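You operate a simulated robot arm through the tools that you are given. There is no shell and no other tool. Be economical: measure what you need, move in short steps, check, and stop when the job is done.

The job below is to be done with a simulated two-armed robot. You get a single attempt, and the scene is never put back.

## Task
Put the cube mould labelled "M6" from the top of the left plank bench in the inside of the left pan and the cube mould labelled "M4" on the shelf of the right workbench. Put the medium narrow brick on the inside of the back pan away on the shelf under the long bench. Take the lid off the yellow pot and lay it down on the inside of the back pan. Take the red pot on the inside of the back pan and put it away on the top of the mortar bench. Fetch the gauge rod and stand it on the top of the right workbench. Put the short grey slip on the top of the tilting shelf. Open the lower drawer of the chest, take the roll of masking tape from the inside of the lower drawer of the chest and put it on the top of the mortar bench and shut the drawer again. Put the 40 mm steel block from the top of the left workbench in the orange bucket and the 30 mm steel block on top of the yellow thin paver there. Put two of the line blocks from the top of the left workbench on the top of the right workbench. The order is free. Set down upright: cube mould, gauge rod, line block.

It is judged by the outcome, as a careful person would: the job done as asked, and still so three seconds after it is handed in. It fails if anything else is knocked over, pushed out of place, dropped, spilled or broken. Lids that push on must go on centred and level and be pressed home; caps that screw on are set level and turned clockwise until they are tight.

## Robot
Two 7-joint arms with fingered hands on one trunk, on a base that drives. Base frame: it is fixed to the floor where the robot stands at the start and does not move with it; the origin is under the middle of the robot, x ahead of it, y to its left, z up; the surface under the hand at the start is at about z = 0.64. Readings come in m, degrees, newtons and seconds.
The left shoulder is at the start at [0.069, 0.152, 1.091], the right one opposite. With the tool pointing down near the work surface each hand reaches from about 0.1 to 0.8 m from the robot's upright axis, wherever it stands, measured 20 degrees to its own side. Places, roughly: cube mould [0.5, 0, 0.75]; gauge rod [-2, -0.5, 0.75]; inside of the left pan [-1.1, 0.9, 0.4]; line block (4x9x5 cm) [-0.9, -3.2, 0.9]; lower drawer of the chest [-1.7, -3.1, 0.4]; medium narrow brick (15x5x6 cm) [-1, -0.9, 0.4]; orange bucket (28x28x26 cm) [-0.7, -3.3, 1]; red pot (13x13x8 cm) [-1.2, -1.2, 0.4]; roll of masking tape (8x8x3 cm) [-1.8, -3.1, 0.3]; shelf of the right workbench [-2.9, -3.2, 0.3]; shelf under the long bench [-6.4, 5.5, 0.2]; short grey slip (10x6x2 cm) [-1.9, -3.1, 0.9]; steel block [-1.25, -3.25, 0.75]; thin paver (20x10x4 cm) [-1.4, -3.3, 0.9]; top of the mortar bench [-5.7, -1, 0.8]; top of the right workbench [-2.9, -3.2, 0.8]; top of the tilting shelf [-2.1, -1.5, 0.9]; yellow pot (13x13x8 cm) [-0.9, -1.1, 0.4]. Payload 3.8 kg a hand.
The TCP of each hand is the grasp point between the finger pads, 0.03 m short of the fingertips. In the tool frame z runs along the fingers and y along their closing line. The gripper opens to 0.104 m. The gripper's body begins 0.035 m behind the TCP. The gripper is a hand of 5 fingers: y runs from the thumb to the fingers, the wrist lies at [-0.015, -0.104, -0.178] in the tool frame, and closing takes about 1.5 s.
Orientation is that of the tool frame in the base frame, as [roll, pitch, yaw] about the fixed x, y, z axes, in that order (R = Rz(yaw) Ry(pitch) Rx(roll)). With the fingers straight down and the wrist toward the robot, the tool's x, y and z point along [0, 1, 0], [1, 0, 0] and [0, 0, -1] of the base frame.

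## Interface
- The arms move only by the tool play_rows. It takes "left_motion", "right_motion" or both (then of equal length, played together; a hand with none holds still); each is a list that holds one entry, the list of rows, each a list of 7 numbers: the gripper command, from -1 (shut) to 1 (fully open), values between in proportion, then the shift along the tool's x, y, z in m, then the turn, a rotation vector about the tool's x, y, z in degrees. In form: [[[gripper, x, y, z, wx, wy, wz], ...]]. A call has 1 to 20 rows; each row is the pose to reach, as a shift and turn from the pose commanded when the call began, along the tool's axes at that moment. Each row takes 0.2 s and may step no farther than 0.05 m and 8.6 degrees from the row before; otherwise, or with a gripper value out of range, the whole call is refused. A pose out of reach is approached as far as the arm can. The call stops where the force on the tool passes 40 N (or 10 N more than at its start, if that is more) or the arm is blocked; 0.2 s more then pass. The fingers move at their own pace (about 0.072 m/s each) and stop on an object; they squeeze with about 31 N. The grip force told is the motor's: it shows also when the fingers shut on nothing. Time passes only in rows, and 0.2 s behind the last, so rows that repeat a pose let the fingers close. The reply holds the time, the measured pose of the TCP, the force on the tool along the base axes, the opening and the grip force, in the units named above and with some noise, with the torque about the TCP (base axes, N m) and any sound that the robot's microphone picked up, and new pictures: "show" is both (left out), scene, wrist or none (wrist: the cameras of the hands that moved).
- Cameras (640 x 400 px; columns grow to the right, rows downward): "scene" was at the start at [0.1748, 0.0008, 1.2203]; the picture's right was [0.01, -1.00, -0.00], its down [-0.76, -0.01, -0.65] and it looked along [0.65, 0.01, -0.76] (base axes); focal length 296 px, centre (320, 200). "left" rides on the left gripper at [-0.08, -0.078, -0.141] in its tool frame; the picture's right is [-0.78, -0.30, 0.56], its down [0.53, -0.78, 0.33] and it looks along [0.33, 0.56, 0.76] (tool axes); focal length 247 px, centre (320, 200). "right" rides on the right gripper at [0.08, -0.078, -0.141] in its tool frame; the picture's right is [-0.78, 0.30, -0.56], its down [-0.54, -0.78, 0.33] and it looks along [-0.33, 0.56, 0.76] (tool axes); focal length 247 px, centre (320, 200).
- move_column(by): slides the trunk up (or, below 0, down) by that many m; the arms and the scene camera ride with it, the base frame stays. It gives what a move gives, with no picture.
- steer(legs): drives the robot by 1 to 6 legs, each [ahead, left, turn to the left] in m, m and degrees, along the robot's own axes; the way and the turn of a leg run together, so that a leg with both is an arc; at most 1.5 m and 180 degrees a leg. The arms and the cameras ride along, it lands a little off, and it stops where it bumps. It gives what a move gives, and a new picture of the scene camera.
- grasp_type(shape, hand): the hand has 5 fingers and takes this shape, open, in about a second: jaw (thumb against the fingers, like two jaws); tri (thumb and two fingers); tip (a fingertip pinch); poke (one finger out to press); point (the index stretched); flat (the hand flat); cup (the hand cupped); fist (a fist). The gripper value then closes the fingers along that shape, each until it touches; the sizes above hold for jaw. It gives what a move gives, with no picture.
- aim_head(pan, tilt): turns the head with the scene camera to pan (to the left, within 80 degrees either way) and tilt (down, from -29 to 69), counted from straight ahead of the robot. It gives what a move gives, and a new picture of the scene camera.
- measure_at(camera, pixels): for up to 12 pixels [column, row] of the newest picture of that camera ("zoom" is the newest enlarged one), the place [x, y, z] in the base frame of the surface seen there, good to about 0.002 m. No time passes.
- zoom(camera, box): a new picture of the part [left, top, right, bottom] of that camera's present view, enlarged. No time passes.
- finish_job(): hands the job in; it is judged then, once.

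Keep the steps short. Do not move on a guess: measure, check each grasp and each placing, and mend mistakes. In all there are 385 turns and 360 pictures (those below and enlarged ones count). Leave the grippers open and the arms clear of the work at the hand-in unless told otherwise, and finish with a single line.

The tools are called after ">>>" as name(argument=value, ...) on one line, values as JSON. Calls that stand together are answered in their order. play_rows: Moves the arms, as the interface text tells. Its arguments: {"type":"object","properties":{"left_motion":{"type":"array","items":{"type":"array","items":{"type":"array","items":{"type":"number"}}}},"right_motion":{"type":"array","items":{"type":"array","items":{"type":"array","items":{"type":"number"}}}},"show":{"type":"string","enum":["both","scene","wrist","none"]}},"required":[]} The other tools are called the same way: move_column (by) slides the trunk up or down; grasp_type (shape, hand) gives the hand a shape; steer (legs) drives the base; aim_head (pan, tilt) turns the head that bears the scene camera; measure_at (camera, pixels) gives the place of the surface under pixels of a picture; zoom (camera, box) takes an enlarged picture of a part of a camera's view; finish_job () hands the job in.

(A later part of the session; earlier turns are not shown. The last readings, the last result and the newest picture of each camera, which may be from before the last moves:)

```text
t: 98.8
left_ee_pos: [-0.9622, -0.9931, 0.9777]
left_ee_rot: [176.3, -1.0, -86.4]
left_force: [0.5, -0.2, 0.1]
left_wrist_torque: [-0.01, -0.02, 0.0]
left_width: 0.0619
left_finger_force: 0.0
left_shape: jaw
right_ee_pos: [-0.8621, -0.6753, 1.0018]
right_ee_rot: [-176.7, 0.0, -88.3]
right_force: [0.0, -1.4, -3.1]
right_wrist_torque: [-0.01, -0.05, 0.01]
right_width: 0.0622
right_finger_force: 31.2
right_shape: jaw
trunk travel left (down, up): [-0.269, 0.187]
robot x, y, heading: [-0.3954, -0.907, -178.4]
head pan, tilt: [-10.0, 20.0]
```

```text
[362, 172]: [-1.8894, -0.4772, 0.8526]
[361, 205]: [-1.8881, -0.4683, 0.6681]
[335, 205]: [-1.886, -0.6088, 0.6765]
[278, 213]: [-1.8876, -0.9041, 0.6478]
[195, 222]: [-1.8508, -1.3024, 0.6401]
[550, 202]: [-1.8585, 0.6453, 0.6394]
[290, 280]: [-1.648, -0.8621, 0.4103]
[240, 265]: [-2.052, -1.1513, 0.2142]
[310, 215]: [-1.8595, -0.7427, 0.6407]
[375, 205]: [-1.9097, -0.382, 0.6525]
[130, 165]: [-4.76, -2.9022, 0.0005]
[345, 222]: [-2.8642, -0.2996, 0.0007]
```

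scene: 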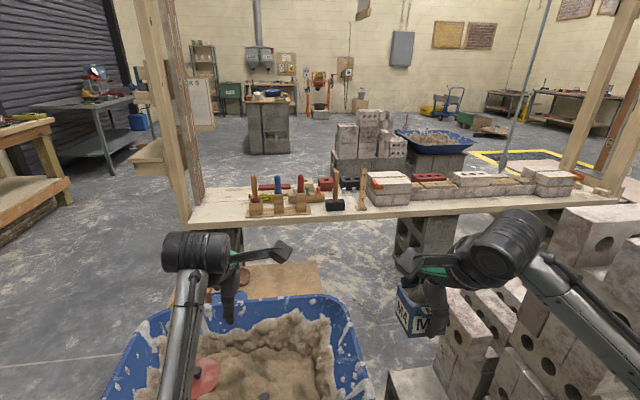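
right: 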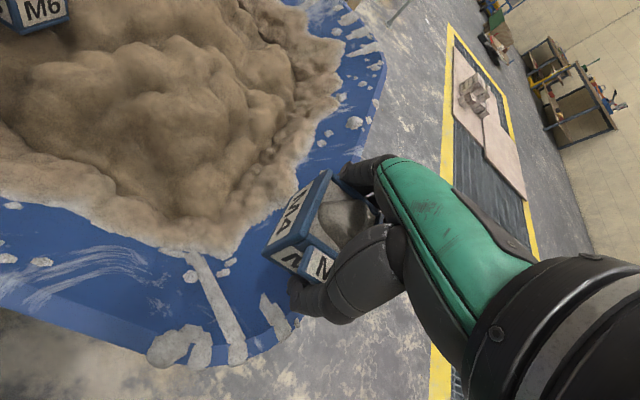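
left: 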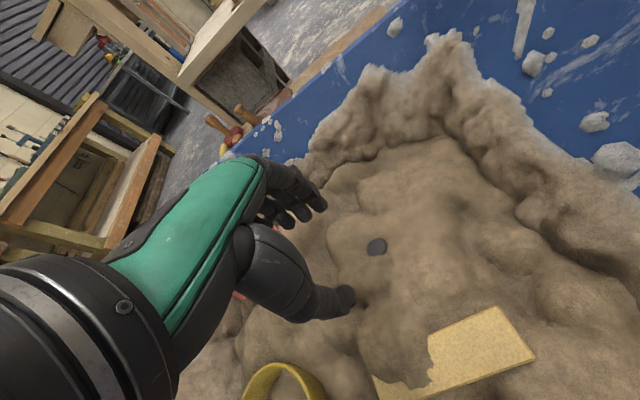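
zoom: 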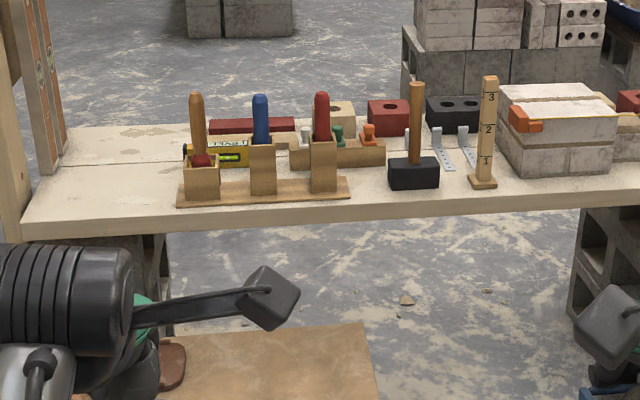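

The gauge rod (marks 1-2-3 on a foot) stands on the middle plank bench at about (−1.89,−0.47). I must go round by the south to reach it from the far side. I back off, turn left and drive to the corridor in front of the workbenches.

>>> steer(legs=[[-0.2, 0, 0], [0, 0, 90], [1.15, 0, 0]])

>>> aim_head(pan=-60, tilt=25)

```text
t: 109.7
left_ee_pos: [-0.0273, -2.599, 0.9465]
left_ee_rot: [179.1, -2.5, 5.0]
left_force: [0.1, 0.3, -0.4]
left_wrist_torque: [0.0, 0.01, 0.03]
left_width: 0.0624
left_finger_force: 0.1
left_shape: jaw
right_ee_pos: [-0.3546, -2.5145, 1.0022]
right_ee_rot: [-176.7, -0.2, 2.8]
right_force: [0.2, -0.6, -4.3]
right_wrist_torque: [0.06, -0.02, 0.0]
right_width: 0.0617
right_finger_force: 31.1
right_shape: jaw
trunk travel left (down, up): [-0.269, 0.187]
robot x, y, heading: [-0.128, -2.0423, -87.3]
head pan, tilt: [-10.0, 20.0]
```

scene: 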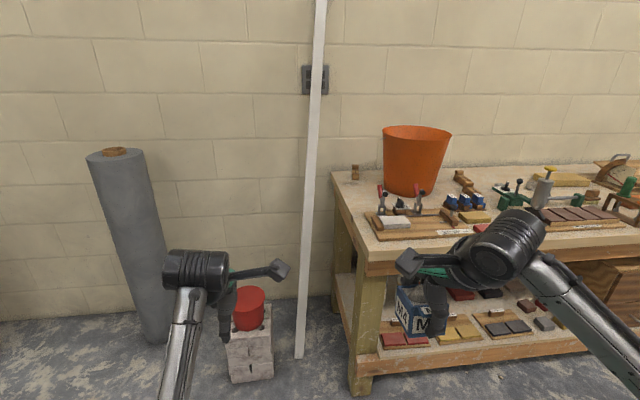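

```text
t: 110.9
left_ee_pos: [-0.0267, -2.5982, 0.9473]
left_ee_rot: [179.2, -2.6, 5.0]
left_force: [1.0, -1.2, -0.7]
left_wrist_torque: [0.03, -0.01, -0.01]
left_width: 0.0621
left_finger_force: 0.1
left_shape: jaw
right_ee_pos: [-0.3543, -2.5149, 1.0022]
right_ee_rot: [-176.6, -0.1, 2.8]
right_force: [0.4, 0.2, -3.4]
right_wrist_torque: [0.07, -0.02, 0.0]
right_width: 0.0615
right_finger_force: 31.9
right_shape: jaw
trunk travel left (down, up): [-0.269, 0.187]
robot x, y, heading: [-0.1277, -2.0444, -87.1]
head pan, tilt: [-60.0, 25.0]
```

scene: 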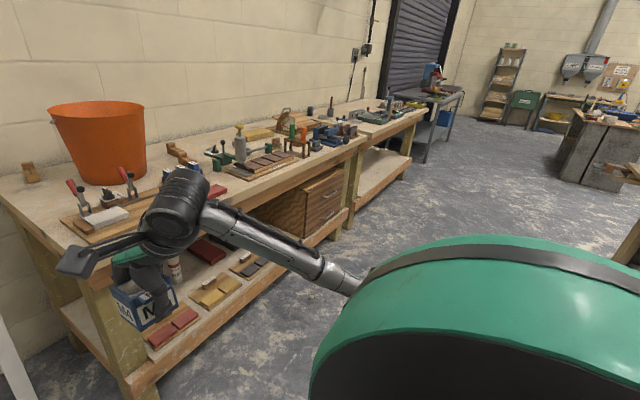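

I see the left workbench with the bucket, line blocks, steel blocks and chest beneath, and the right workbench beyond. Since I pass here, I look more closely at the left bench top.

>>> zoom(camera="scene", box=[0, 90, 240, 240])

>>> zoom(camera="scene", box=[180, 80, 440, 240])

>>> measure_at(camera="scene", pixels=[[85, 270], [345, 140], [420, 112], [350, 175], [410, 155], [130, 390], [25, 165], [345, 225], [300, 200], [60, 130]])

```text
2.67 times, centred on (120, 165) of scene
```

zoom: 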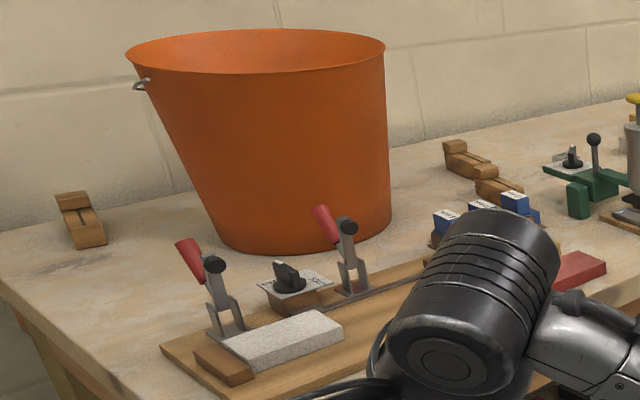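

```text
2.46 times, centred on (310, 160) of scene
```

zoom: 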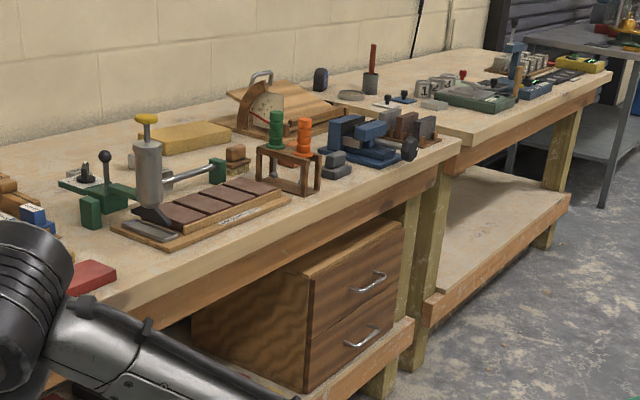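

```text
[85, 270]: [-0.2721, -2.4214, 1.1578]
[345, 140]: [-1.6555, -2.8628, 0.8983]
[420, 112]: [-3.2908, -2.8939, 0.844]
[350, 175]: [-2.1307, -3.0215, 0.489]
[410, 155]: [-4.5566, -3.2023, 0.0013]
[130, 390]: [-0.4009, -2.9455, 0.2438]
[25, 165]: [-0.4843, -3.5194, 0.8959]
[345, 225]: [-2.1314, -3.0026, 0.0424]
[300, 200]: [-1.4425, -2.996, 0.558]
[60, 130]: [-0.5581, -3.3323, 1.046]
```

I slide right to stand in front of the line blocks and look straight at the bench.

>>> steer(legs=[[0, -0.85, -2.7]])

>>> aim_head(pan=0, tilt=20)

```text
t: 115.6
left_ee_pos: [-0.9456, -2.6263, 0.9463]
left_ee_rot: [179.1, -2.7, 2.6]
left_force: [-0.2, -0.4, 0.8]
left_wrist_torque: [0.03, -0.01, 0.01]
left_width: 0.0623
left_finger_force: 0.0
left_shape: jaw
right_ee_pos: [-1.2695, -2.5289, 1.0015]
right_ee_rot: [-176.5, -0.1, 0.4]
right_force: [0.7, -0.7, -3.5]
right_wrist_torque: [0.05, 0.02, -0.01]
right_width: 0.0613
right_finger_force: 30.7
right_shape: jaw
trunk travel left (down, up): [-0.269, 0.187]
robot x, y, heading: [-1.0216, -2.0672, -89.9]
head pan, tilt: [-60.0, 25.0]
```

scene: 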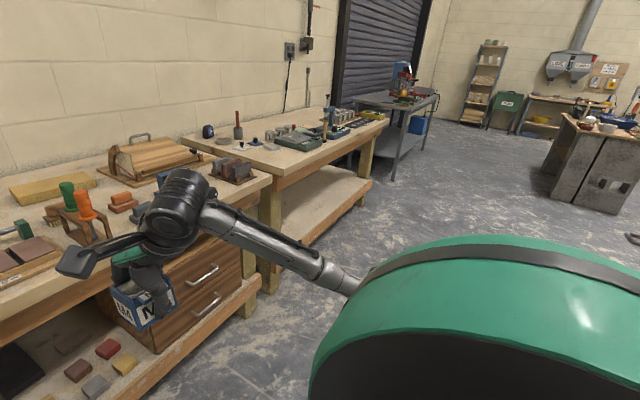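

```text
t: 116.9
left_ee_pos: [-0.9464, -2.6256, 0.9461]
left_ee_rot: [179.1, -2.7, 2.5]
left_force: [0.1, 0.1, -0.1]
left_wrist_torque: [-0.01, -0.01, -0.03]
left_width: 0.0622
left_finger_force: 0.0
left_shape: jaw
right_ee_pos: [-1.2691, -2.5278, 1.0017]
right_ee_rot: [-176.6, -0.2, 0.2]
right_force: [0.1, -0.5, -3.3]
right_wrist_torque: [0.03, -0.03, 0.01]
right_width: 0.0616
right_finger_force: 31.6
right_shape: jaw
trunk travel left (down, up): [-0.269, 0.187]
robot x, y, heading: [-1.0236, -2.0687, -89.7]
head pan, tilt: [0.0, 20.0]
```

scene: 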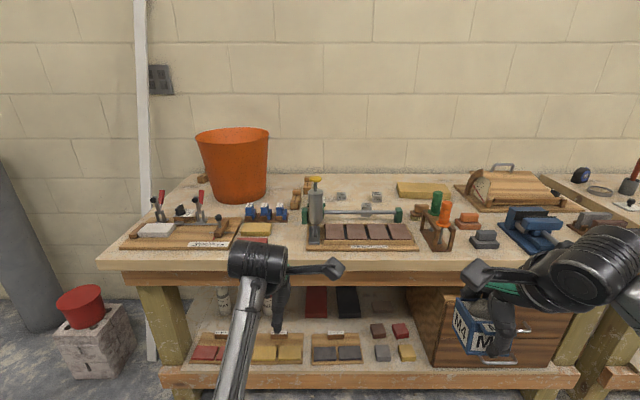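

I zoom on the bench top in two parts.

>>> zoom(camera="scene", box=[180, 165, 340, 265])

>>> zoom(camera="scene", box=[320, 160, 560, 270])

```text
4.00 times, centred on (260, 215) of scene
```

zoom: 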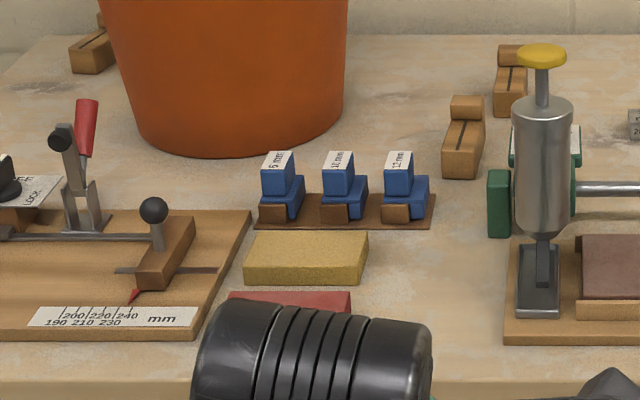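

```text
2.67 times, centred on (440, 215) of scene
```

zoom: 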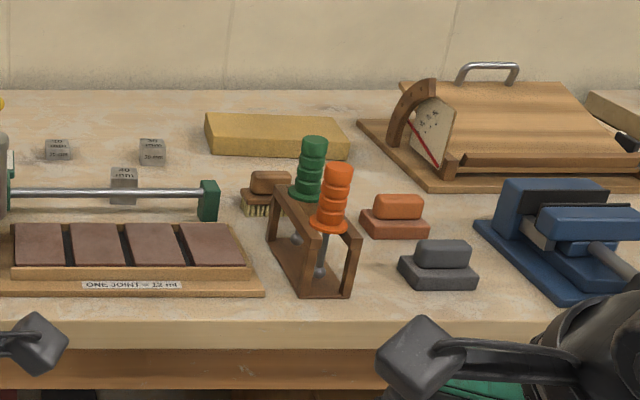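

I measure the two line blocks right of the bucket, steel blocks, the paver and bench edges.

>>> measure_at(camera="scene", pixels=[[297, 191], [295, 199], [296, 206], [307, 178], [307, 187], [203, 178], [342, 214], [341, 197], [377, 197], [366, 211], [366, 205], [425, 188]])

>>> measure_at(camera="zoom", pixels=[[58, 142], [58, 155], [152, 142], [152, 157], [123, 174], [123, 188], [208, 116], [210, 150], [348, 120], [347, 150], [300, 310], [200, 190]])

>>> zoom(camera="scene", box=[325, 180, 405, 230])

```text
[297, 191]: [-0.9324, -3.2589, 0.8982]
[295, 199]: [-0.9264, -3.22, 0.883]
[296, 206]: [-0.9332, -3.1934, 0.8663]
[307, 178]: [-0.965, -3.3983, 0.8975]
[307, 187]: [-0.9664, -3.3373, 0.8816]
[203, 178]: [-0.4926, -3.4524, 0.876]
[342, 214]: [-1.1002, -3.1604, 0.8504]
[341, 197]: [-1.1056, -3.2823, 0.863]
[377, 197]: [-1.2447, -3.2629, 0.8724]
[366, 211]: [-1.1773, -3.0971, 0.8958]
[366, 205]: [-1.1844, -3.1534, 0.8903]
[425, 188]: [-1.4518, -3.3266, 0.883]
```

```text
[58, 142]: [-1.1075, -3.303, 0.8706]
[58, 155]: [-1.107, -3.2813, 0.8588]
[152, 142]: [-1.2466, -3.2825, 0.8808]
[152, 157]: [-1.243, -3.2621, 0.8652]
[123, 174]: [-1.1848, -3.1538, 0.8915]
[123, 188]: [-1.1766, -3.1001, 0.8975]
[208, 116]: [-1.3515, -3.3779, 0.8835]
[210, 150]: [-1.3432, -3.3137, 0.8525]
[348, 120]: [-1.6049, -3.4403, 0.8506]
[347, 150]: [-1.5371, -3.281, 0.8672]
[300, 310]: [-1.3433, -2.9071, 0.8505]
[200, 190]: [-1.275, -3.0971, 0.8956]
```

```text
8.00 times, centred on (365, 205) of scene
```

zoom: 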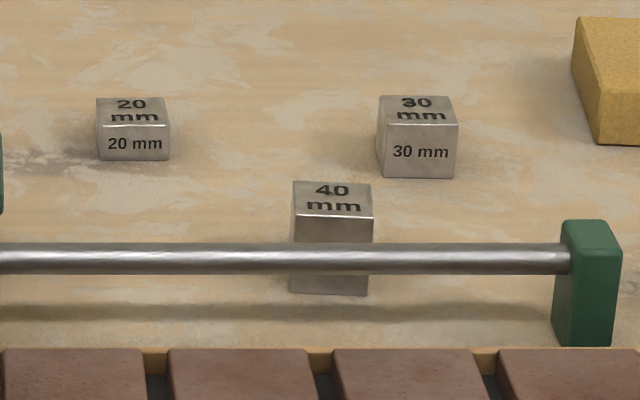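

Bench top z=0.85. Line block A is at (−0.93,−3.235), B at (−0.966,−3.37); 20/30/40 mm steel blocks are identified. I raise the trunk so the hands clear everything, then drive up to the bench.

>>> move_column(by=0.12)

>>> steer(legs=[[0.45, 0.05, 0]])

>>> aim_head(pan=5, tilt=48)

```text
t: 118.4
left_ee_pos: [-0.946, -2.6258, 1.0662]
left_ee_rot: [179.1, -2.6, 2.5]
left_force: [0.7, -0.2, -0.1]
left_wrist_torque: [-0.03, -0.02, 0.01]
left_width: 0.0622
left_finger_force: 0.1
left_shape: jaw
right_ee_pos: [-1.2694, -2.5281, 1.1206]
right_ee_rot: [-176.7, -0.1, 0.4]
right_force: [-0.2, -0.5, -4.0]
right_wrist_torque: [0.03, -0.04, 0.03]
right_width: 0.0616
right_finger_force: 31.2
right_shape: jaw
trunk travel left (down, up): [-0.389, 0.067]
robot x, y, heading: [-1.026, -2.0717, -89.7]
head pan, tilt: [0.0, 20.0]
```

```text
t: 121.1
left_ee_pos: [-0.8994, -3.0678, 1.0683]
left_ee_rot: [179.1, -2.6, 2.1]
left_force: [0.0, -0.9, -0.9]
left_wrist_torque: [0.0, 0.03, -0.03]
left_width: 0.0621
left_finger_force: 0.1
left_shape: jaw
right_ee_pos: [-1.2234, -2.9681, 1.1219]
right_ee_rot: [-176.7, -0.1, -0.1]
right_force: [0.2, -0.4, -4.0]
right_wrist_torque: [-0.02, -0.03, -0.02]
right_width: 0.0614
right_finger_force: 31.0
right_shape: jaw
trunk travel left (down, up): [-0.389, 0.067]
robot x, y, heading: [-0.9745, -2.5149, -90.2]
head pan, tilt: [0.0, 20.0]
```

scene: 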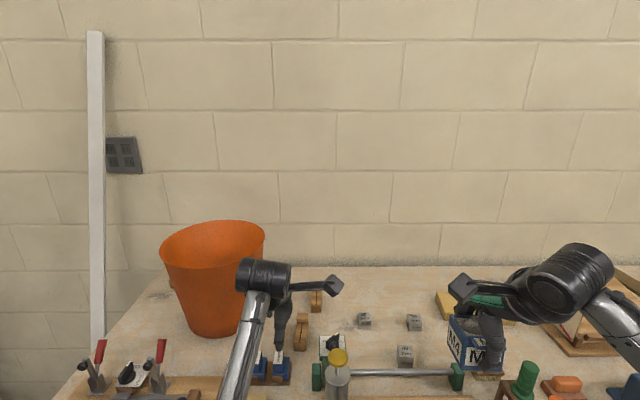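

```text
t: 122.1
left_ee_pos: [-0.8999, -3.0689, 1.0668]
left_ee_rot: [179.0, -2.7, 2.1]
left_force: [0.4, -0.4, -0.3]
left_wrist_torque: [-0.03, 0.03, 0.02]
left_width: 0.062
left_finger_force: 0.1
left_shape: jaw
right_ee_pos: [-1.2247, -2.9686, 1.1218]
right_ee_rot: [-176.6, -0.1, -0.3]
right_force: [-0.1, 0.6, -4.0]
right_wrist_torque: [0.06, 0.0, -0.03]
right_width: 0.0617
right_finger_force: 30.7
right_shape: jaw
trunk travel left (down, up): [-0.389, 0.067]
robot x, y, heading: [-0.9758, -2.5114, -90.2]
head pan, tilt: [5.0, 48.0]
```

scene: 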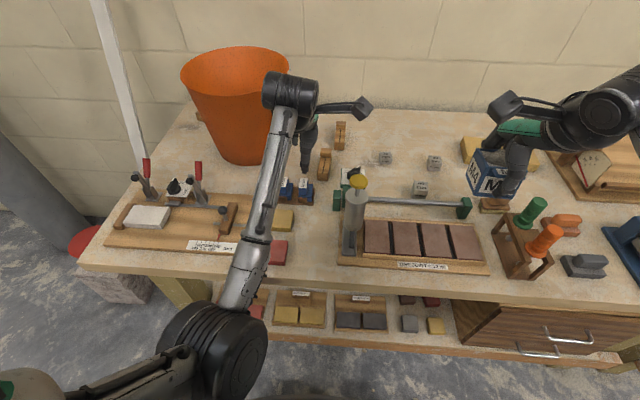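

I'll do the steel blocks with the free left hand now. I zoom on blocks and bar to measure clearances.

>>> zoom(camera="scene", box=[320, 130, 480, 230])

>>> measure_at(camera="scene", pixels=[[359, 180], [414, 202], [414, 206], [370, 200], [465, 207], [288, 70], [235, 47], [182, 75]])

```text
4.00 times, centred on (400, 180) of scene
```

zoom: 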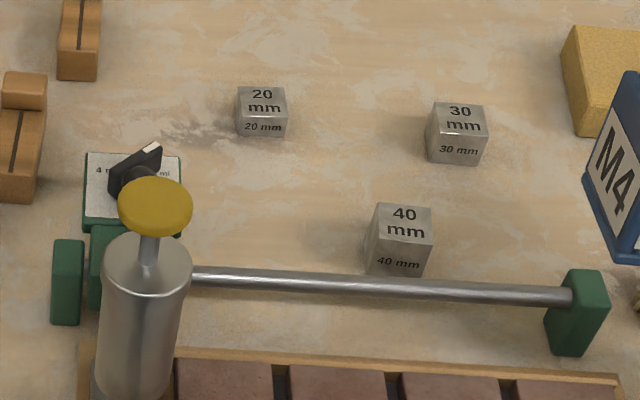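

```text
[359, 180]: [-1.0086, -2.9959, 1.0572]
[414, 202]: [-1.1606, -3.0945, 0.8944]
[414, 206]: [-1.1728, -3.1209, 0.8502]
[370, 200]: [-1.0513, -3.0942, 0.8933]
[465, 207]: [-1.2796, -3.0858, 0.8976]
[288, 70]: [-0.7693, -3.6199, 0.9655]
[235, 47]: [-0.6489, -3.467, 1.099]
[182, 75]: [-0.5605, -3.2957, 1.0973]
```

>>> measure_at(camera="zoom", pixels=[[380, 206], [430, 210], [375, 236], [430, 242], [405, 225], [437, 106], [484, 110], [432, 130], [486, 136], [460, 120], [340, 284], [460, 155]])

```text
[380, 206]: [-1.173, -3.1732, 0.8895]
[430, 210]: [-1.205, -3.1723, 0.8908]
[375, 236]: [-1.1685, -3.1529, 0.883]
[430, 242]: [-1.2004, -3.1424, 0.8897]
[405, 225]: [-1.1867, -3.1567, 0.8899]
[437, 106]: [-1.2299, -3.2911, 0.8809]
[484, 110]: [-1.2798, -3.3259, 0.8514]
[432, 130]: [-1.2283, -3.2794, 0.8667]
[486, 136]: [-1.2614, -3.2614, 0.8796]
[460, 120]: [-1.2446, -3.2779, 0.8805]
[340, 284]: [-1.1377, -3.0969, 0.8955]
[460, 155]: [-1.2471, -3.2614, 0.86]
```

40 mm block centre (−1.186,−3.16), 30 mm at (−1.245,−3.278). I raise the left hand above the pump and slide the base right 0.2 m.

>>> play_rows(left_motion=[[[0.2, 0, 0, -0.03, 0, 0, 0], [0.2, 0, 0, -0.07, 1, -2.5, 2]]], show="none")

>>> steer(legs=[[0, -0.22, 0]])

```text
t: 122.7
left_ee_pos: [-0.9055, -3.0674, 1.1369]
left_ee_rot: [-179.8, -0.1, 0.0]
left_force: [-0.3, 0.0, -0.4]
left_wrist_torque: [0.04, 0.0, 0.0]
left_width: 0.0621
left_finger_force: 0.2
left_shape: jaw
right_ee_pos: [-1.2241, -2.9692, 1.1218]
right_ee_rot: [-176.5, -0.1, -0.1]
right_force: [-0.2, 0.1, -3.4]
right_wrist_torque: [-0.01, -0.03, 0.01]
right_width: 0.0612
right_finger_force: 31.3
right_shape: jaw
trunk travel left (down, up): [-0.389, 0.067]
robot x, y, heading: [-0.9747, -2.5115, -90.4]
head pan, tilt: [5.0, 48.0]
```

```text
t: 124.4
left_ee_pos: [-1.1237, -3.067, 1.1361]
left_ee_rot: [-179.8, -0.1, 0.4]
left_force: [-0.2, -0.4, 0.5]
left_wrist_torque: [0.01, 0.03, -0.01]
left_width: 0.0622
left_finger_force: 0.2
left_shape: jaw
right_ee_pos: [-1.4434, -2.9704, 1.1223]
right_ee_rot: [-176.6, 0.0, 0.1]
right_force: [0.9, 0.0, -3.4]
right_wrist_torque: [0.05, -0.01, -0.03]
right_width: 0.0616
right_finger_force: 31.7
right_shape: jaw
trunk travel left (down, up): [-0.389, 0.067]
robot x, y, heading: [-1.1995, -2.5126, -89.9]
head pan, tilt: [5.0, 48.0]
```

scene: 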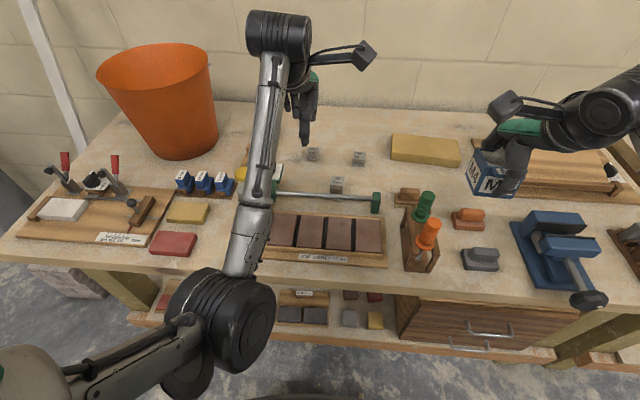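

I bring the left hand over the 40 mm block, hover at z≈0.94 and look.

>>> play_rows(left_motion=[[[0.2, -0.03, 0.03, 0, 0, 0, 0], [0.2, -0.062, 0.06, 0, 0, 0, 0], [0.2, -0.062, 0.093, 0.02, 0, 0, 0], [0.2, -0.062, 0.093, 0.065, 0, 0, 0], [0.2, -0.062, 0.093, 0.11, 0, 0, 0], [0.2, -0.062, 0.093, 0.15, 0, 0, 0], [0.2, -0.062, 0.093, 0.18, 0, 0, 0], [0.2, -0.062, 0.093, 0.195, 0, 0, 0]]], show="both")

```text
t: 126.2
left_ee_pos: [-1.1863, -3.1595, 0.9407]
left_ee_rot: [-179.8, -0.2, 0.4]
left_force: [0.2, 0.1, 0.3]
left_wrist_torque: [-0.01, 0.01, -0.03]
left_width: 0.0619
left_finger_force: 0.0
left_shape: jaw
right_ee_pos: [-1.4463, -2.9702, 1.1212]
right_ee_rot: [-176.5, -0.1, 0.3]
right_force: [0.7, 0.6, -4.3]
right_wrist_torque: [0.01, -0.01, -0.01]
right_width: 0.0614
right_finger_force: 31.2
right_shape: jaw
trunk travel left (down, up): [-0.389, 0.067]
robot x, y, heading: [-1.1983, -2.511, -89.9]
head pan, tilt: [5.0, 48.0]
```

scene: 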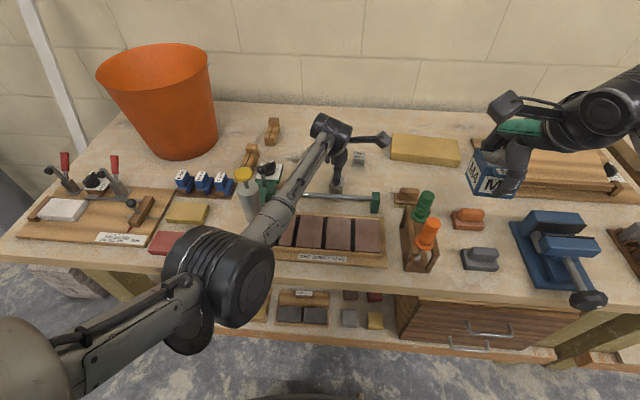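
left: 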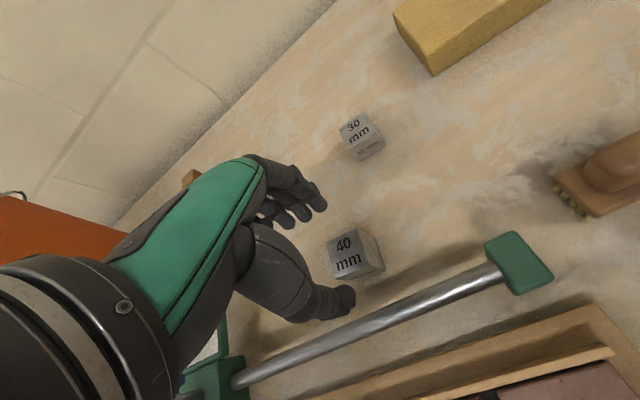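

I check the forearm's height where it passes the pump before descending.

>>> measure_at(camera="scene", pixels=[[275, 215], [290, 190], [262, 235], [243, 175], [250, 205], [258, 195], [270, 205]])

```text
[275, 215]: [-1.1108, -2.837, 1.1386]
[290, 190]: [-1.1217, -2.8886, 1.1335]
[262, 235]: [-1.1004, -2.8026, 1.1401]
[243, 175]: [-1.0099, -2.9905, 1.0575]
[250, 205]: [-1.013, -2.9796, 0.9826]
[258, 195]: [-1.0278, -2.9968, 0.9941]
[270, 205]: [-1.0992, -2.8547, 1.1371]
```

The forearm passes 4 cm beside the pump: clear. I descend to z≈0.884 and close.

>>> play_rows(left_motion=[[[0.2, 0, 0, 0.02, 0, 0, 0], [0.2, 0, 0, 0.04, 0, 0, 0], [0.2, 0, 0, 0.056, 0, 0, 0], [-1, 0, 0, 0.056, 0, 0, 0], [-1, 0, 0, 0.056, 0, 0, 0], [-1, 0, 0, 0.056, 0, 0, 0], [-1, 0, 0, 0.056, 0, 0, 0], [-1, 0, 0, 0.056, 0, 0, 0], [-1, 0, 0, 0.03, 0, 0, 0], [-1, 0, 0, -0.01, 0, 0, 0], [-1, 0, 0, -0.05, 0, 0, 0]]], show="both")

```text
t: 128.6
left_ee_pos: [-1.1866, -3.1615, 0.9923]
left_ee_rot: [-179.7, -0.2, 0.4]
left_force: [-0.8, 0.2, -4.5]
left_wrist_torque: [-0.02, 0.02, 0.02]
left_width: 0.0302
left_finger_force: 30.3
left_shape: jaw
right_ee_pos: [-1.4469, -2.9714, 1.121]
right_ee_rot: [-176.5, -0.1, 0.3]
right_force: [-0.3, 0.0, -3.5]
right_wrist_torque: [0.03, 0.0, -0.02]
right_width: 0.0615
right_finger_force: 30.9
right_shape: jaw
trunk travel left (down, up): [-0.389, 0.067]
robot x, y, heading: [-1.1998, -2.5103, -89.9]
head pan, tilt: [5.0, 48.0]
```

scene: 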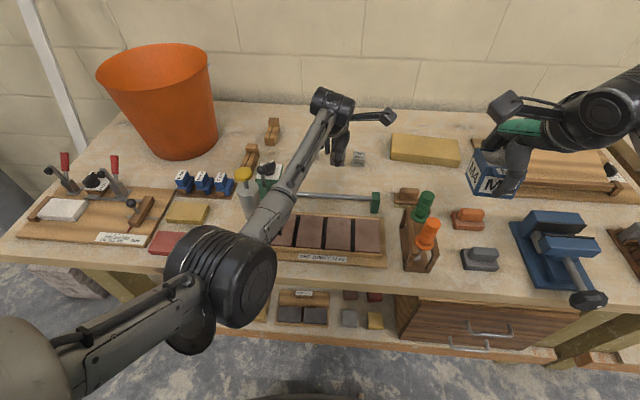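
left: 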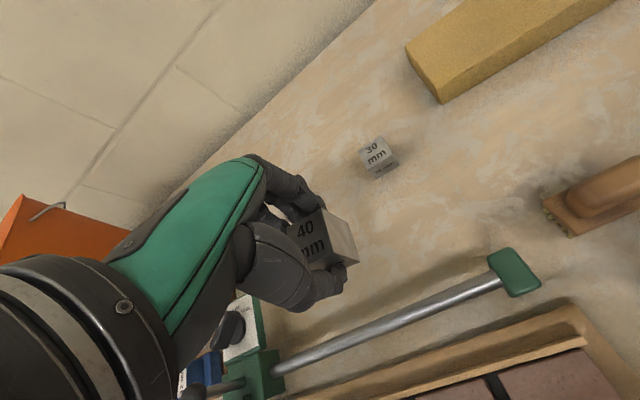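

Held firmly. I raise it to z≈1.2 and slide the base left 0.42 m toward the bucket.

>>> play_rows(left_motion=[[[-1, 0, 0, -0.05, 0, 0, 0], [-1, 0, 0, -0.1, 0, 0, 0], [-1, 0, -0.02, -0.145, 0, 0, 0], [-1, 0, -0.05, -0.18, 0, 0, 0], [-1, 0, -0.07, -0.21, 0, 0, 0]]], show="none")

>>> steer(legs=[[0, 0.42, 0]])

```text
t: 129.8
left_ee_pos: [-1.1876, -3.0912, 1.2041]
left_ee_rot: [-179.8, -0.2, 0.3]
left_force: [0.0, 0.1, -3.7]
left_wrist_torque: [-0.02, -0.01, 0.0]
left_width: 0.03
left_finger_force: 31.3
left_shape: jaw
right_ee_pos: [-1.4462, -2.9702, 1.122]
right_ee_rot: [-176.7, -0.1, 0.2]
right_force: [0.8, 1.4, -3.4]
right_wrist_torque: [0.02, -0.02, -0.01]
right_width: 0.0614
right_finger_force: 31.4
right_shape: jaw
trunk travel left (down, up): [-0.389, 0.067]
robot x, y, heading: [-1.203, -2.5135, -89.9]
head pan, tilt: [5.0, 48.0]
```

```text
t: 132.4
left_ee_pos: [-0.7656, -3.0917, 1.2038]
left_ee_rot: [-179.7, -0.2, 0.2]
left_force: [0.3, -0.5, -4.1]
left_wrist_torque: [-0.01, 0.0, -0.01]
left_width: 0.0301
left_finger_force: 31.0
left_shape: jaw
right_ee_pos: [-1.022, -2.969, 1.1212]
right_ee_rot: [-176.6, -0.2, 0.1]
right_force: [-0.4, -0.2, -3.8]
right_wrist_torque: [0.04, 0.0, 0.01]
right_width: 0.0616
right_finger_force: 30.7
right_shape: jaw
trunk travel left (down, up): [-0.389, 0.067]
robot x, y, heading: [-0.7692, -2.5116, -90.0]
head pan, tilt: [5.0, 48.0]
```

scene: 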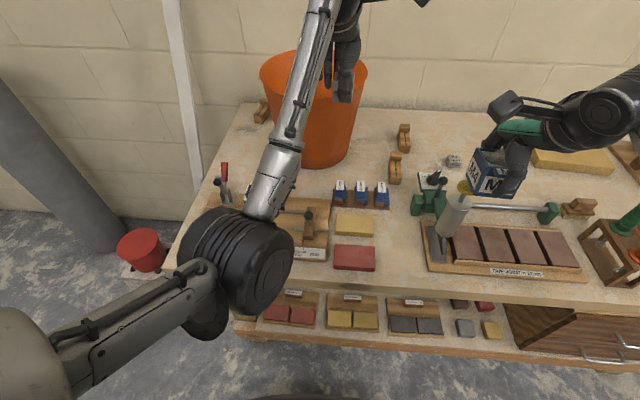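

I measure the bucket rim and check the pump beneath M4.

>>> measure_at(camera="scene", pixels=[[262, 73], [366, 75], [295, 54], [352, 56], [270, 90], [348, 105], [463, 186], [440, 225]])

>>> zoom(camera="scene", box=[380, 120, 600, 290])

```text
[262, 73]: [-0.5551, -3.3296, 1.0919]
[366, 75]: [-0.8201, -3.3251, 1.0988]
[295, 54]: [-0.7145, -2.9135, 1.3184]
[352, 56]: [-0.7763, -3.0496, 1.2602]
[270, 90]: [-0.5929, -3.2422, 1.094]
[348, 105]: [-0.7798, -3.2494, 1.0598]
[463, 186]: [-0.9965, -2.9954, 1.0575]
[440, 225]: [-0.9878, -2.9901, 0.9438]
```

```text
2.35 times, centred on (490, 205) of scene
```

zoom: 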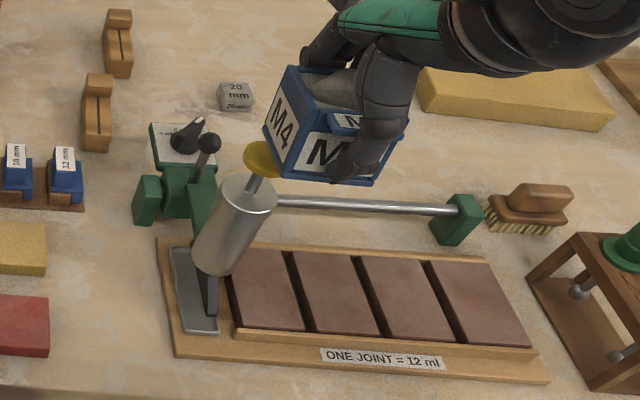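

The bucket's centre is about (−0.69,−3.33), rim z 1.10; the pump is untouched. I move the block over the bucket and lower it inside.

>>> play_rows(left_motion=[[[-1, 0.012, 0.045, -0.01, 0, 0, 0], [-1, 0.024, 0.09, -0.01, 0, 0, 0], [-1, 0.038, 0.135, -0.01, 0, 0, 0], [-1, 0.052, 0.18, -0.01, 0, 0, 0], [-1, 0.066, 0.22, -0.01, 0, 0, 0], [-1, 0.076, 0.25, 0, 0, 0, 0], [-1, 0.076, 0.25, 0.04, 0, 0, 0], [-1, 0.076, 0.25, 0.08, 0, 0, 0], [-1, 0.076, 0.25, 0.12, 0, 0, 0], [-1, 0.076, 0.25, 0.16, 0, 0, 0]]], show="both")

```text
t: 134.6
left_ee_pos: [-0.675, -3.2427, 1.1364]
left_ee_rot: [-179.8, -0.1, 0.3]
left_force: [0.0, 0.0, -4.4]
left_wrist_torque: [0.02, -0.02, 0.0]
left_width: 0.0297
left_finger_force: 30.5
left_shape: jaw
left hand out of reach, approached as far as the arm can: row 4, 5, 6, 7, 8, 9, 10
right_ee_pos: [-1.0226, -2.971, 1.1199]
right_ee_rot: [-176.6, 0.0, 0.1]
right_force: [0.0, 0.3, -4.2]
right_wrist_torque: [0.04, 0.0, 0.03]
right_width: 0.0613
right_finger_force: 31.0
right_shape: jaw
trunk travel left (down, up): [-0.389, 0.067]
robot x, y, heading: [-0.775, -2.5129, -90.2]
head pan, tilt: [5.0, 48.0]
```

scene: 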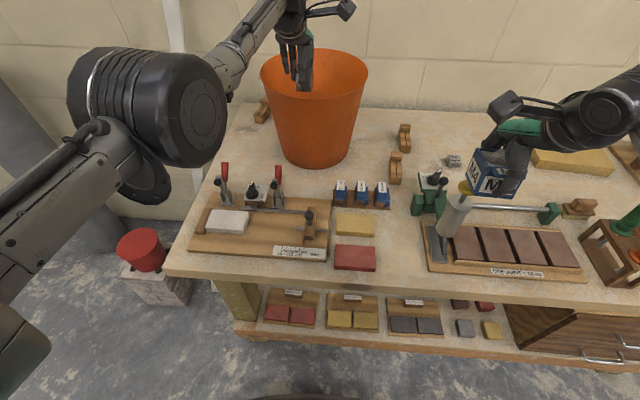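
left: 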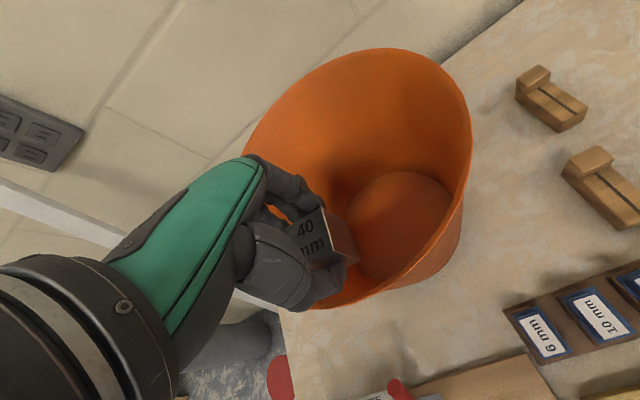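

I'm 9 cm short. I raise the right hand for safety above the pump, then drive 9 cm ahead.

>>> play_rows(right_motion=[[[-1, 0, 0, -0.04, 0, 0, 0], [-1, 0, 0, -0.08, -1, 0, 0], [-1, -0.03, 0, -0.1, -3, 0, 0]]], show="none")

>>> steer(legs=[[0.09, 0.01, 0]])

```text
t: 135.4
left_ee_pos: [-0.676, -3.2423, 1.1374]
left_ee_rot: [-179.8, -0.2, 0.3]
left_force: [-0.1, 0.5, -2.8]
left_wrist_torque: [0.0, -0.01, 0.03]
left_width: 0.0298
left_finger_force: 31.2
left_shape: jaw
right_ee_pos: [-1.055, -2.9758, 1.2229]
right_ee_rot: [-179.6, -0.3, 0.1]
right_force: [0.1, 0.3, -3.9]
right_wrist_torque: [0.01, -0.03, -0.02]
right_width: 0.0608
right_finger_force: 30.6
right_shape: jaw
trunk travel left (down, up): [-0.389, 0.067]
robot x, y, heading: [-0.7731, -2.5108, -89.8]
head pan, tilt: [5.0, 48.0]
```

```text
t: 136.5
left_ee_pos: [-0.6683, -3.3282, 1.1412]
left_ee_rot: [179.8, -0.1, 0.3]
left_force: [0.1, 0.7, -3.1]
left_wrist_torque: [-0.02, -0.02, 0.0]
left_width: 0.0298
left_finger_force: 30.8
left_shape: jaw
right_ee_pos: [-1.0438, -3.0586, 1.2251]
right_ee_rot: [-179.8, 0.0, -0.1]
right_force: [-0.3, 1.2, -3.7]
right_wrist_torque: [0.02, 0.0, -0.04]
right_width: 0.0608
right_finger_force: 31.3
right_shape: jaw
trunk travel left (down, up): [-0.389, 0.067]
robot x, y, heading: [-0.7652, -2.6007, -90.2]
head pan, tilt: [5.0, 48.0]
```

scene: 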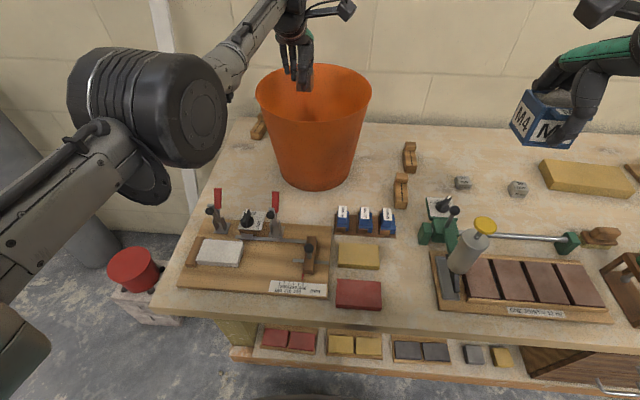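

I centre the block over the bucket floor, move M4 away from above the pump, then lower with the trunk.

>>> play_rows(left_motion=[[[-1, -0.011, 0, 0, 0, 0, 0], [-1, -0.022, 0, 0.02, 0, 0, 0], [-1, -0.022, 0, 0.04, 0, 0, 0], [-1, -0.022, 0, 0.04, 0, 0, 0]]], right_motion=[[[-1, -0.03, 0, 0, 0, 0, 0], [-1, -0.06, 0, 0, 0, 0, 0], [-1, -0.08, 0, 0, 0, 0, 0], [-1, -0.1, 0, 0, 0, 0, 0]]], show="none")

>>> move_column(by=-0.08)

>>> zoom(camera="scene", box=[160, 0, 420, 200])

```text
t: 137.5
left_ee_pos: [-0.6866, -3.3283, 1.0978]
left_ee_rot: [-179.8, -0.2, 0.2]
left_force: [0.3, 0.2, -3.5]
left_wrist_torque: [-0.01, -0.02, -0.02]
left_width: 0.0298
left_finger_force: 30.6
left_shape: jaw
right_ee_pos: [-1.1466, -3.0652, 1.2187]
right_ee_rot: [-179.6, -0.2, 0.0]
right_force: [-0.6, 0.4, -4.1]
right_wrist_torque: [0.06, -0.02, -0.01]
right_width: 0.061
right_finger_force: 30.8
right_shape: jaw
trunk travel left (down, up): [-0.389, 0.067]
robot x, y, heading: [-0.7653, -2.5998, -89.9]
head pan, tilt: [5.0, 48.0]
```

```text
t: 138.7
left_ee_pos: [-0.6893, -3.3312, 1.0185]
left_ee_rot: [-179.7, -0.1, 0.1]
left_force: [-0.3, -0.7, -3.5]
left_wrist_torque: [-0.01, -0.02, 0.0]
left_width: 0.0297
left_finger_force: 31.5
left_shape: jaw
right_ee_pos: [-1.1436, -3.0642, 1.1435]
right_ee_rot: [-179.6, 0.0, 0.0]
right_force: [-0.2, 0.9, -3.6]
right_wrist_torque: [0.05, -0.05, -0.02]
right_width: 0.0608
right_finger_force: 30.6
right_shape: jaw
trunk travel left (down, up): [-0.309, 0.147]
robot x, y, heading: [-0.7648, -2.5996, -89.8]
head pan, tilt: [5.0, 48.0]
```

```text
2.00 times, centred on (290, 100) of scene
```

zoom: 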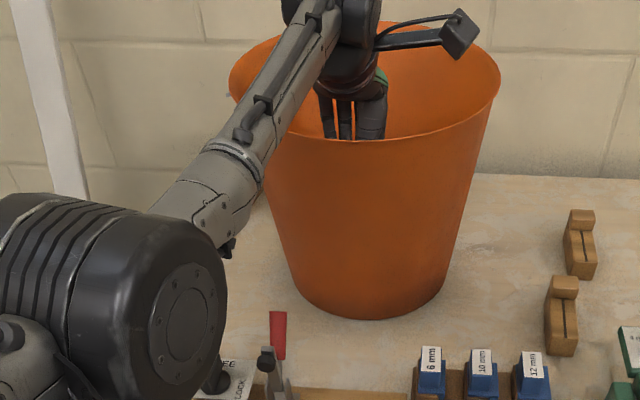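

I check how high the forearm is over the rim.

>>> measure_at(camera="zoom", pixels=[[285, 80], [265, 120], [250, 165], [290, 130], [320, 60], [300, 122], [440, 35]])

```text
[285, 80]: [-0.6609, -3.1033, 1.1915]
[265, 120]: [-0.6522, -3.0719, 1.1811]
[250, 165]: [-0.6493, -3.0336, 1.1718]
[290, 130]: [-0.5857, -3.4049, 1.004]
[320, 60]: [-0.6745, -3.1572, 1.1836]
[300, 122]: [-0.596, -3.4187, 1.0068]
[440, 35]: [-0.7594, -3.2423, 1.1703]
```

About 2 cm of room remains. I lower 2 cm and release; the block drops about 10 cm onto the bucket's floor.

>>> play_rows(left_motion=[[[-1, 0, 0, 0.01, 0, 0, 0], [-1, 0, 0, 0.02, 0, 0, 0], [-1, 0, 0, 0.02, 0, 0, 0], [-0.2, 0, 0, 0.02, 0, 0, 0], [0.2, 0, 0, 0.02, 0, 0, 0], [0.2, 0, 0, 0.02, 0, 0, 0], [0.2, 0, 0, 0.02, 0, 0, 0], [0.2, 0, 0, -0.03, 0, 0, 0], [0.2, 0, 0, -0.08, 0, 0, 0], [0.2, 0, 0, -0.13, 0, 0, 0]]], show="wrist")

```text
t: 140.9
left_ee_pos: [-0.6891, -3.3293, 1.1473]
left_ee_rot: [-179.7, -0.2, 0.2]
left_force: [0.3, 0.2, -0.2]
left_wrist_torque: [-0.01, 0.03, 0.03]
left_width: 0.0619
left_finger_force: 0.0
left_shape: jaw
right_ee_pos: [-1.1441, -3.0625, 1.1437]
right_ee_rot: [-179.7, -0.1, 0.0]
right_force: [-0.1, -0.3, -3.2]
right_wrist_torque: [0.03, -0.01, -0.02]
right_width: 0.0611
right_finger_force: 31.0
right_shape: jaw
trunk travel left (down, up): [-0.309, 0.147]
robot x, y, heading: [-0.7619, -2.6043, -90.2]
head pan, tilt: [5.0, 48.0]
```

left: 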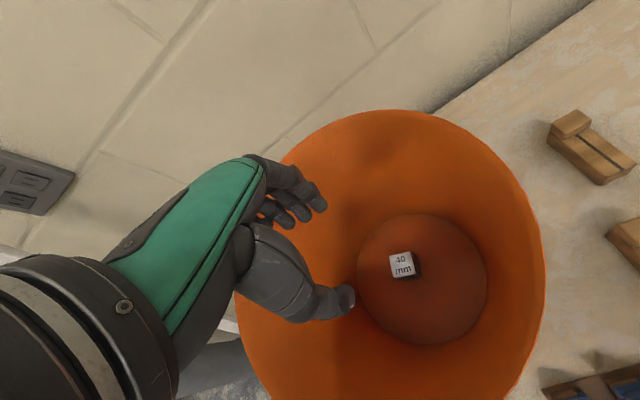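

The 40 mm block lies in the bucket. I raise the hand, pull back, and slide the base right to the 30 mm block.

>>> play_rows(left_motion=[[[0.2, 0, 0, -0.04, 0, 0, 0], [0.2, 0, 0, -0.07, 0, 0, 0], [0.2, 0, -0.04, -0.07, 0, 0, 0], [0.2, 0, -0.08, -0.07, 0, 0, 0], [0.2, 0, -0.12, -0.07, 0, 0, 0], [0.2, 0, -0.15, -0.07, 0, 0, 0]]], show="none")

>>> steer(legs=[[0, -0.54, 0]])

```text
t: 142.3
left_ee_pos: [-0.6861, -3.1806, 1.2196]
left_ee_rot: [-179.8, -0.2, 0.2]
left_force: [0.4, -0.4, 0.1]
left_wrist_torque: [0.01, -0.03, -0.02]
left_width: 0.0622
left_finger_force: 0.1
left_shape: jaw
left hand out of reach, approached as far as the arm can: row 1, 2
right_ee_pos: [-1.144, -3.063, 1.1429]
right_ee_rot: [-179.6, -0.1, 0.0]
right_force: [0.0, -0.7, -3.5]
right_wrist_torque: [0.04, 0.01, 0.02]
right_width: 0.0609
right_finger_force: 30.9
right_shape: jaw
trunk travel left (down, up): [-0.309, 0.147]
robot x, y, heading: [-0.7647, -2.599, -90.1]
head pan, tilt: [5.0, 48.0]
```

```text
t: 145.3
left_ee_pos: [-1.2235, -3.1799, 1.2186]
left_ee_rot: [-179.8, -0.1, -0.1]
left_force: [-0.3, 0.8, 1.1]
left_wrist_torque: [0.01, -0.02, 0.02]
left_width: 0.0621
left_finger_force: 0.1
left_shape: jaw
right_ee_pos: [-1.6802, -3.0586, 1.1424]
right_ee_rot: [-179.7, -0.1, -0.4]
right_force: [0.3, 0.0, -3.8]
right_wrist_torque: [0.02, -0.03, 0.0]
right_width: 0.0607
right_finger_force: 31.2
right_shape: jaw
trunk travel left (down, up): [-0.309, 0.147]
robot x, y, heading: [-1.2977, -2.596, -90.4]
head pan, tilt: [5.0, 48.0]
```

scene: 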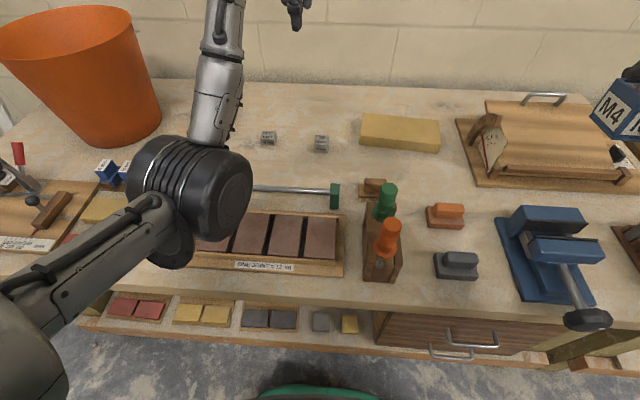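

I check the elbow's position relative to the pump, and re-measure the 30 mm block and paver.

>>> zoom(camera="scene", box=[250, 100, 450, 225])

>>> measure_at(camera="scene", pixels=[[200, 195], [235, 215], [175, 260], [140, 160], [215, 90], [165, 225]])

```text
3.20 times, centred on (350, 162) of scene
```

zoom: 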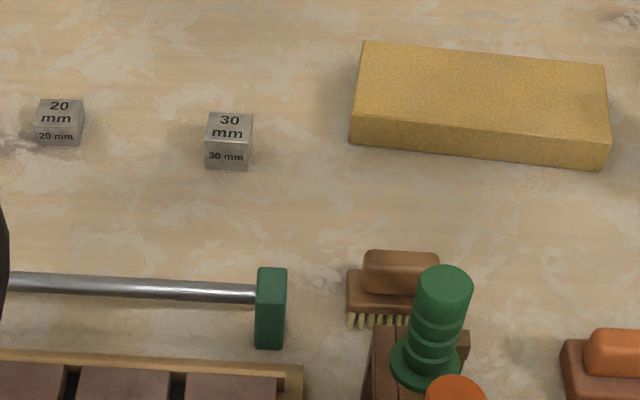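

```text
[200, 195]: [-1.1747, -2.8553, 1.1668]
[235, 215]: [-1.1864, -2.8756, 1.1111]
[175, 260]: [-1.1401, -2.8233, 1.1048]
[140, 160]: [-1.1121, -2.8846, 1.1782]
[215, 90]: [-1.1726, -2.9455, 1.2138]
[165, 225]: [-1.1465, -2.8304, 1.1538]
```

>>> measure_at(camera="zoom", pixels=[[210, 116], [252, 117], [206, 143], [250, 146], [364, 43], [606, 68], [350, 115], [607, 138], [480, 95], [228, 130]])

```text
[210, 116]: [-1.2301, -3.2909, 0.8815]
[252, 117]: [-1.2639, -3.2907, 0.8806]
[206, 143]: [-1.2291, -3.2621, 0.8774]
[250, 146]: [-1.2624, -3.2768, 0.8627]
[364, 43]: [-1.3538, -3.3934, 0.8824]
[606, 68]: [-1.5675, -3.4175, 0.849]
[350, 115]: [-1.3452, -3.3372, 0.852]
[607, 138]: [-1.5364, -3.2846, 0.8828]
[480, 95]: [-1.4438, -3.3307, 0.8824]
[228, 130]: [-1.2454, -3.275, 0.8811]
```

30 mm block centre (−1.246,−3.277); elbow well clear of the pump. I move over it and hover at z≈0.94.

>>> play_rows(left_motion=[[[0.1, -0.01, 0.045, 0, 0, 0, 0], [0.1, -0.0225, 0.097, 0, 0, 0, 0], [0.1, -0.0225, 0.097, 0.045, 0, 0, 0], [0.1, -0.0225, 0.097, 0.09, 0, 0, 0], [0.1, -0.0225, 0.097, 0.135, 0, 0, 0], [0.1, -0.0225, 0.097, 0.18, 0, 0, 0], [0.1, -0.0225, 0.097, 0.225, 0, 0, 0], [0.1, -0.0225, 0.097, 0.26, 0, 0, 0], [0.1, -0.0225, 0.097, 0.28, 0, 0, 0]]], show="wrist")

```text
refused: row 2 steps farther than a row can; nothing moved
```

>>> play_rows(left_motion=[[[0.1, -0.01, 0.035, 0, 0, 0, 0], [0.1, -0.02, 0.07, 0, 0, 0, 0], [0.1, -0.0225, 0.097, 0.01, 0, 0, 0], [0.1, -0.0225, 0.097, 0.05, 0, 0, 0], [0.1, -0.0225, 0.097, 0.09, 0, 0, 0], [0.1, -0.0225, 0.097, 0.135, 0, 0, 0], [0.1, -0.0225, 0.097, 0.18, 0, 0, 0], [0.1, -0.0225, 0.097, 0.225, 0, 0, 0], [0.1, -0.0225, 0.097, 0.26, 0, 0, 0], [0.1, -0.0225, 0.097, 0.28, 0, 0, 0]]], show="both")

```text
t: 147.6
left_ee_pos: [-1.2439, -3.2752, 0.9394]
left_ee_rot: [-179.8, 0.0, 0.0]
left_force: [-0.2, -0.2, -0.3]
left_wrist_torque: [0.01, 0.01, 0.0]
left_width: 0.0574
left_finger_force: 0.1
left_shape: jaw
right_ee_pos: [-1.6804, -3.0595, 1.1426]
right_ee_rot: [-179.6, -0.1, -0.3]
right_force: [0.3, 0.4, -4.0]
right_wrist_torque: [0.03, 0.03, 0.0]
right_width: 0.061
right_finger_force: 31.3
right_shape: jaw
trunk travel left (down, up): [-0.309, 0.147]
robot x, y, heading: [-1.2962, -2.5999, -90.6]
head pan, tilt: [5.0, 48.0]
```

scene: 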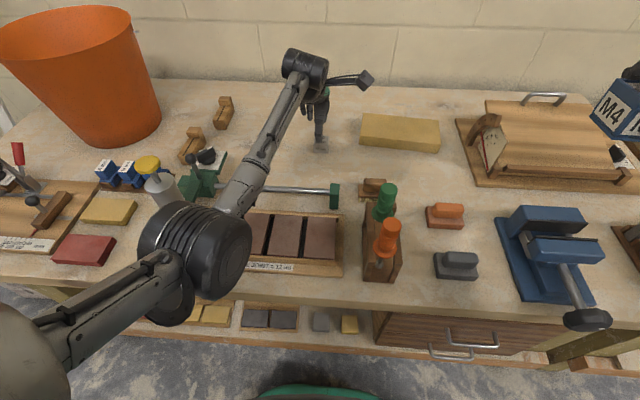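
left: 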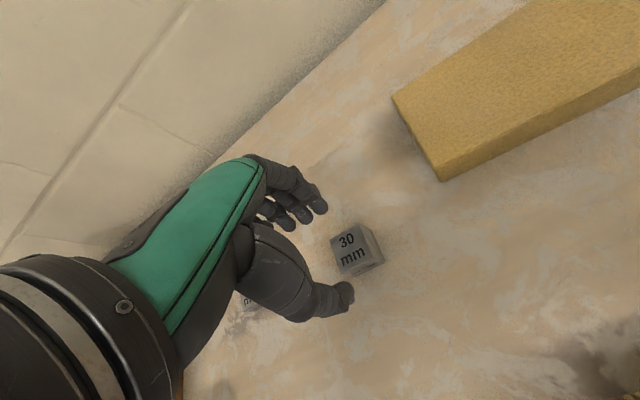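

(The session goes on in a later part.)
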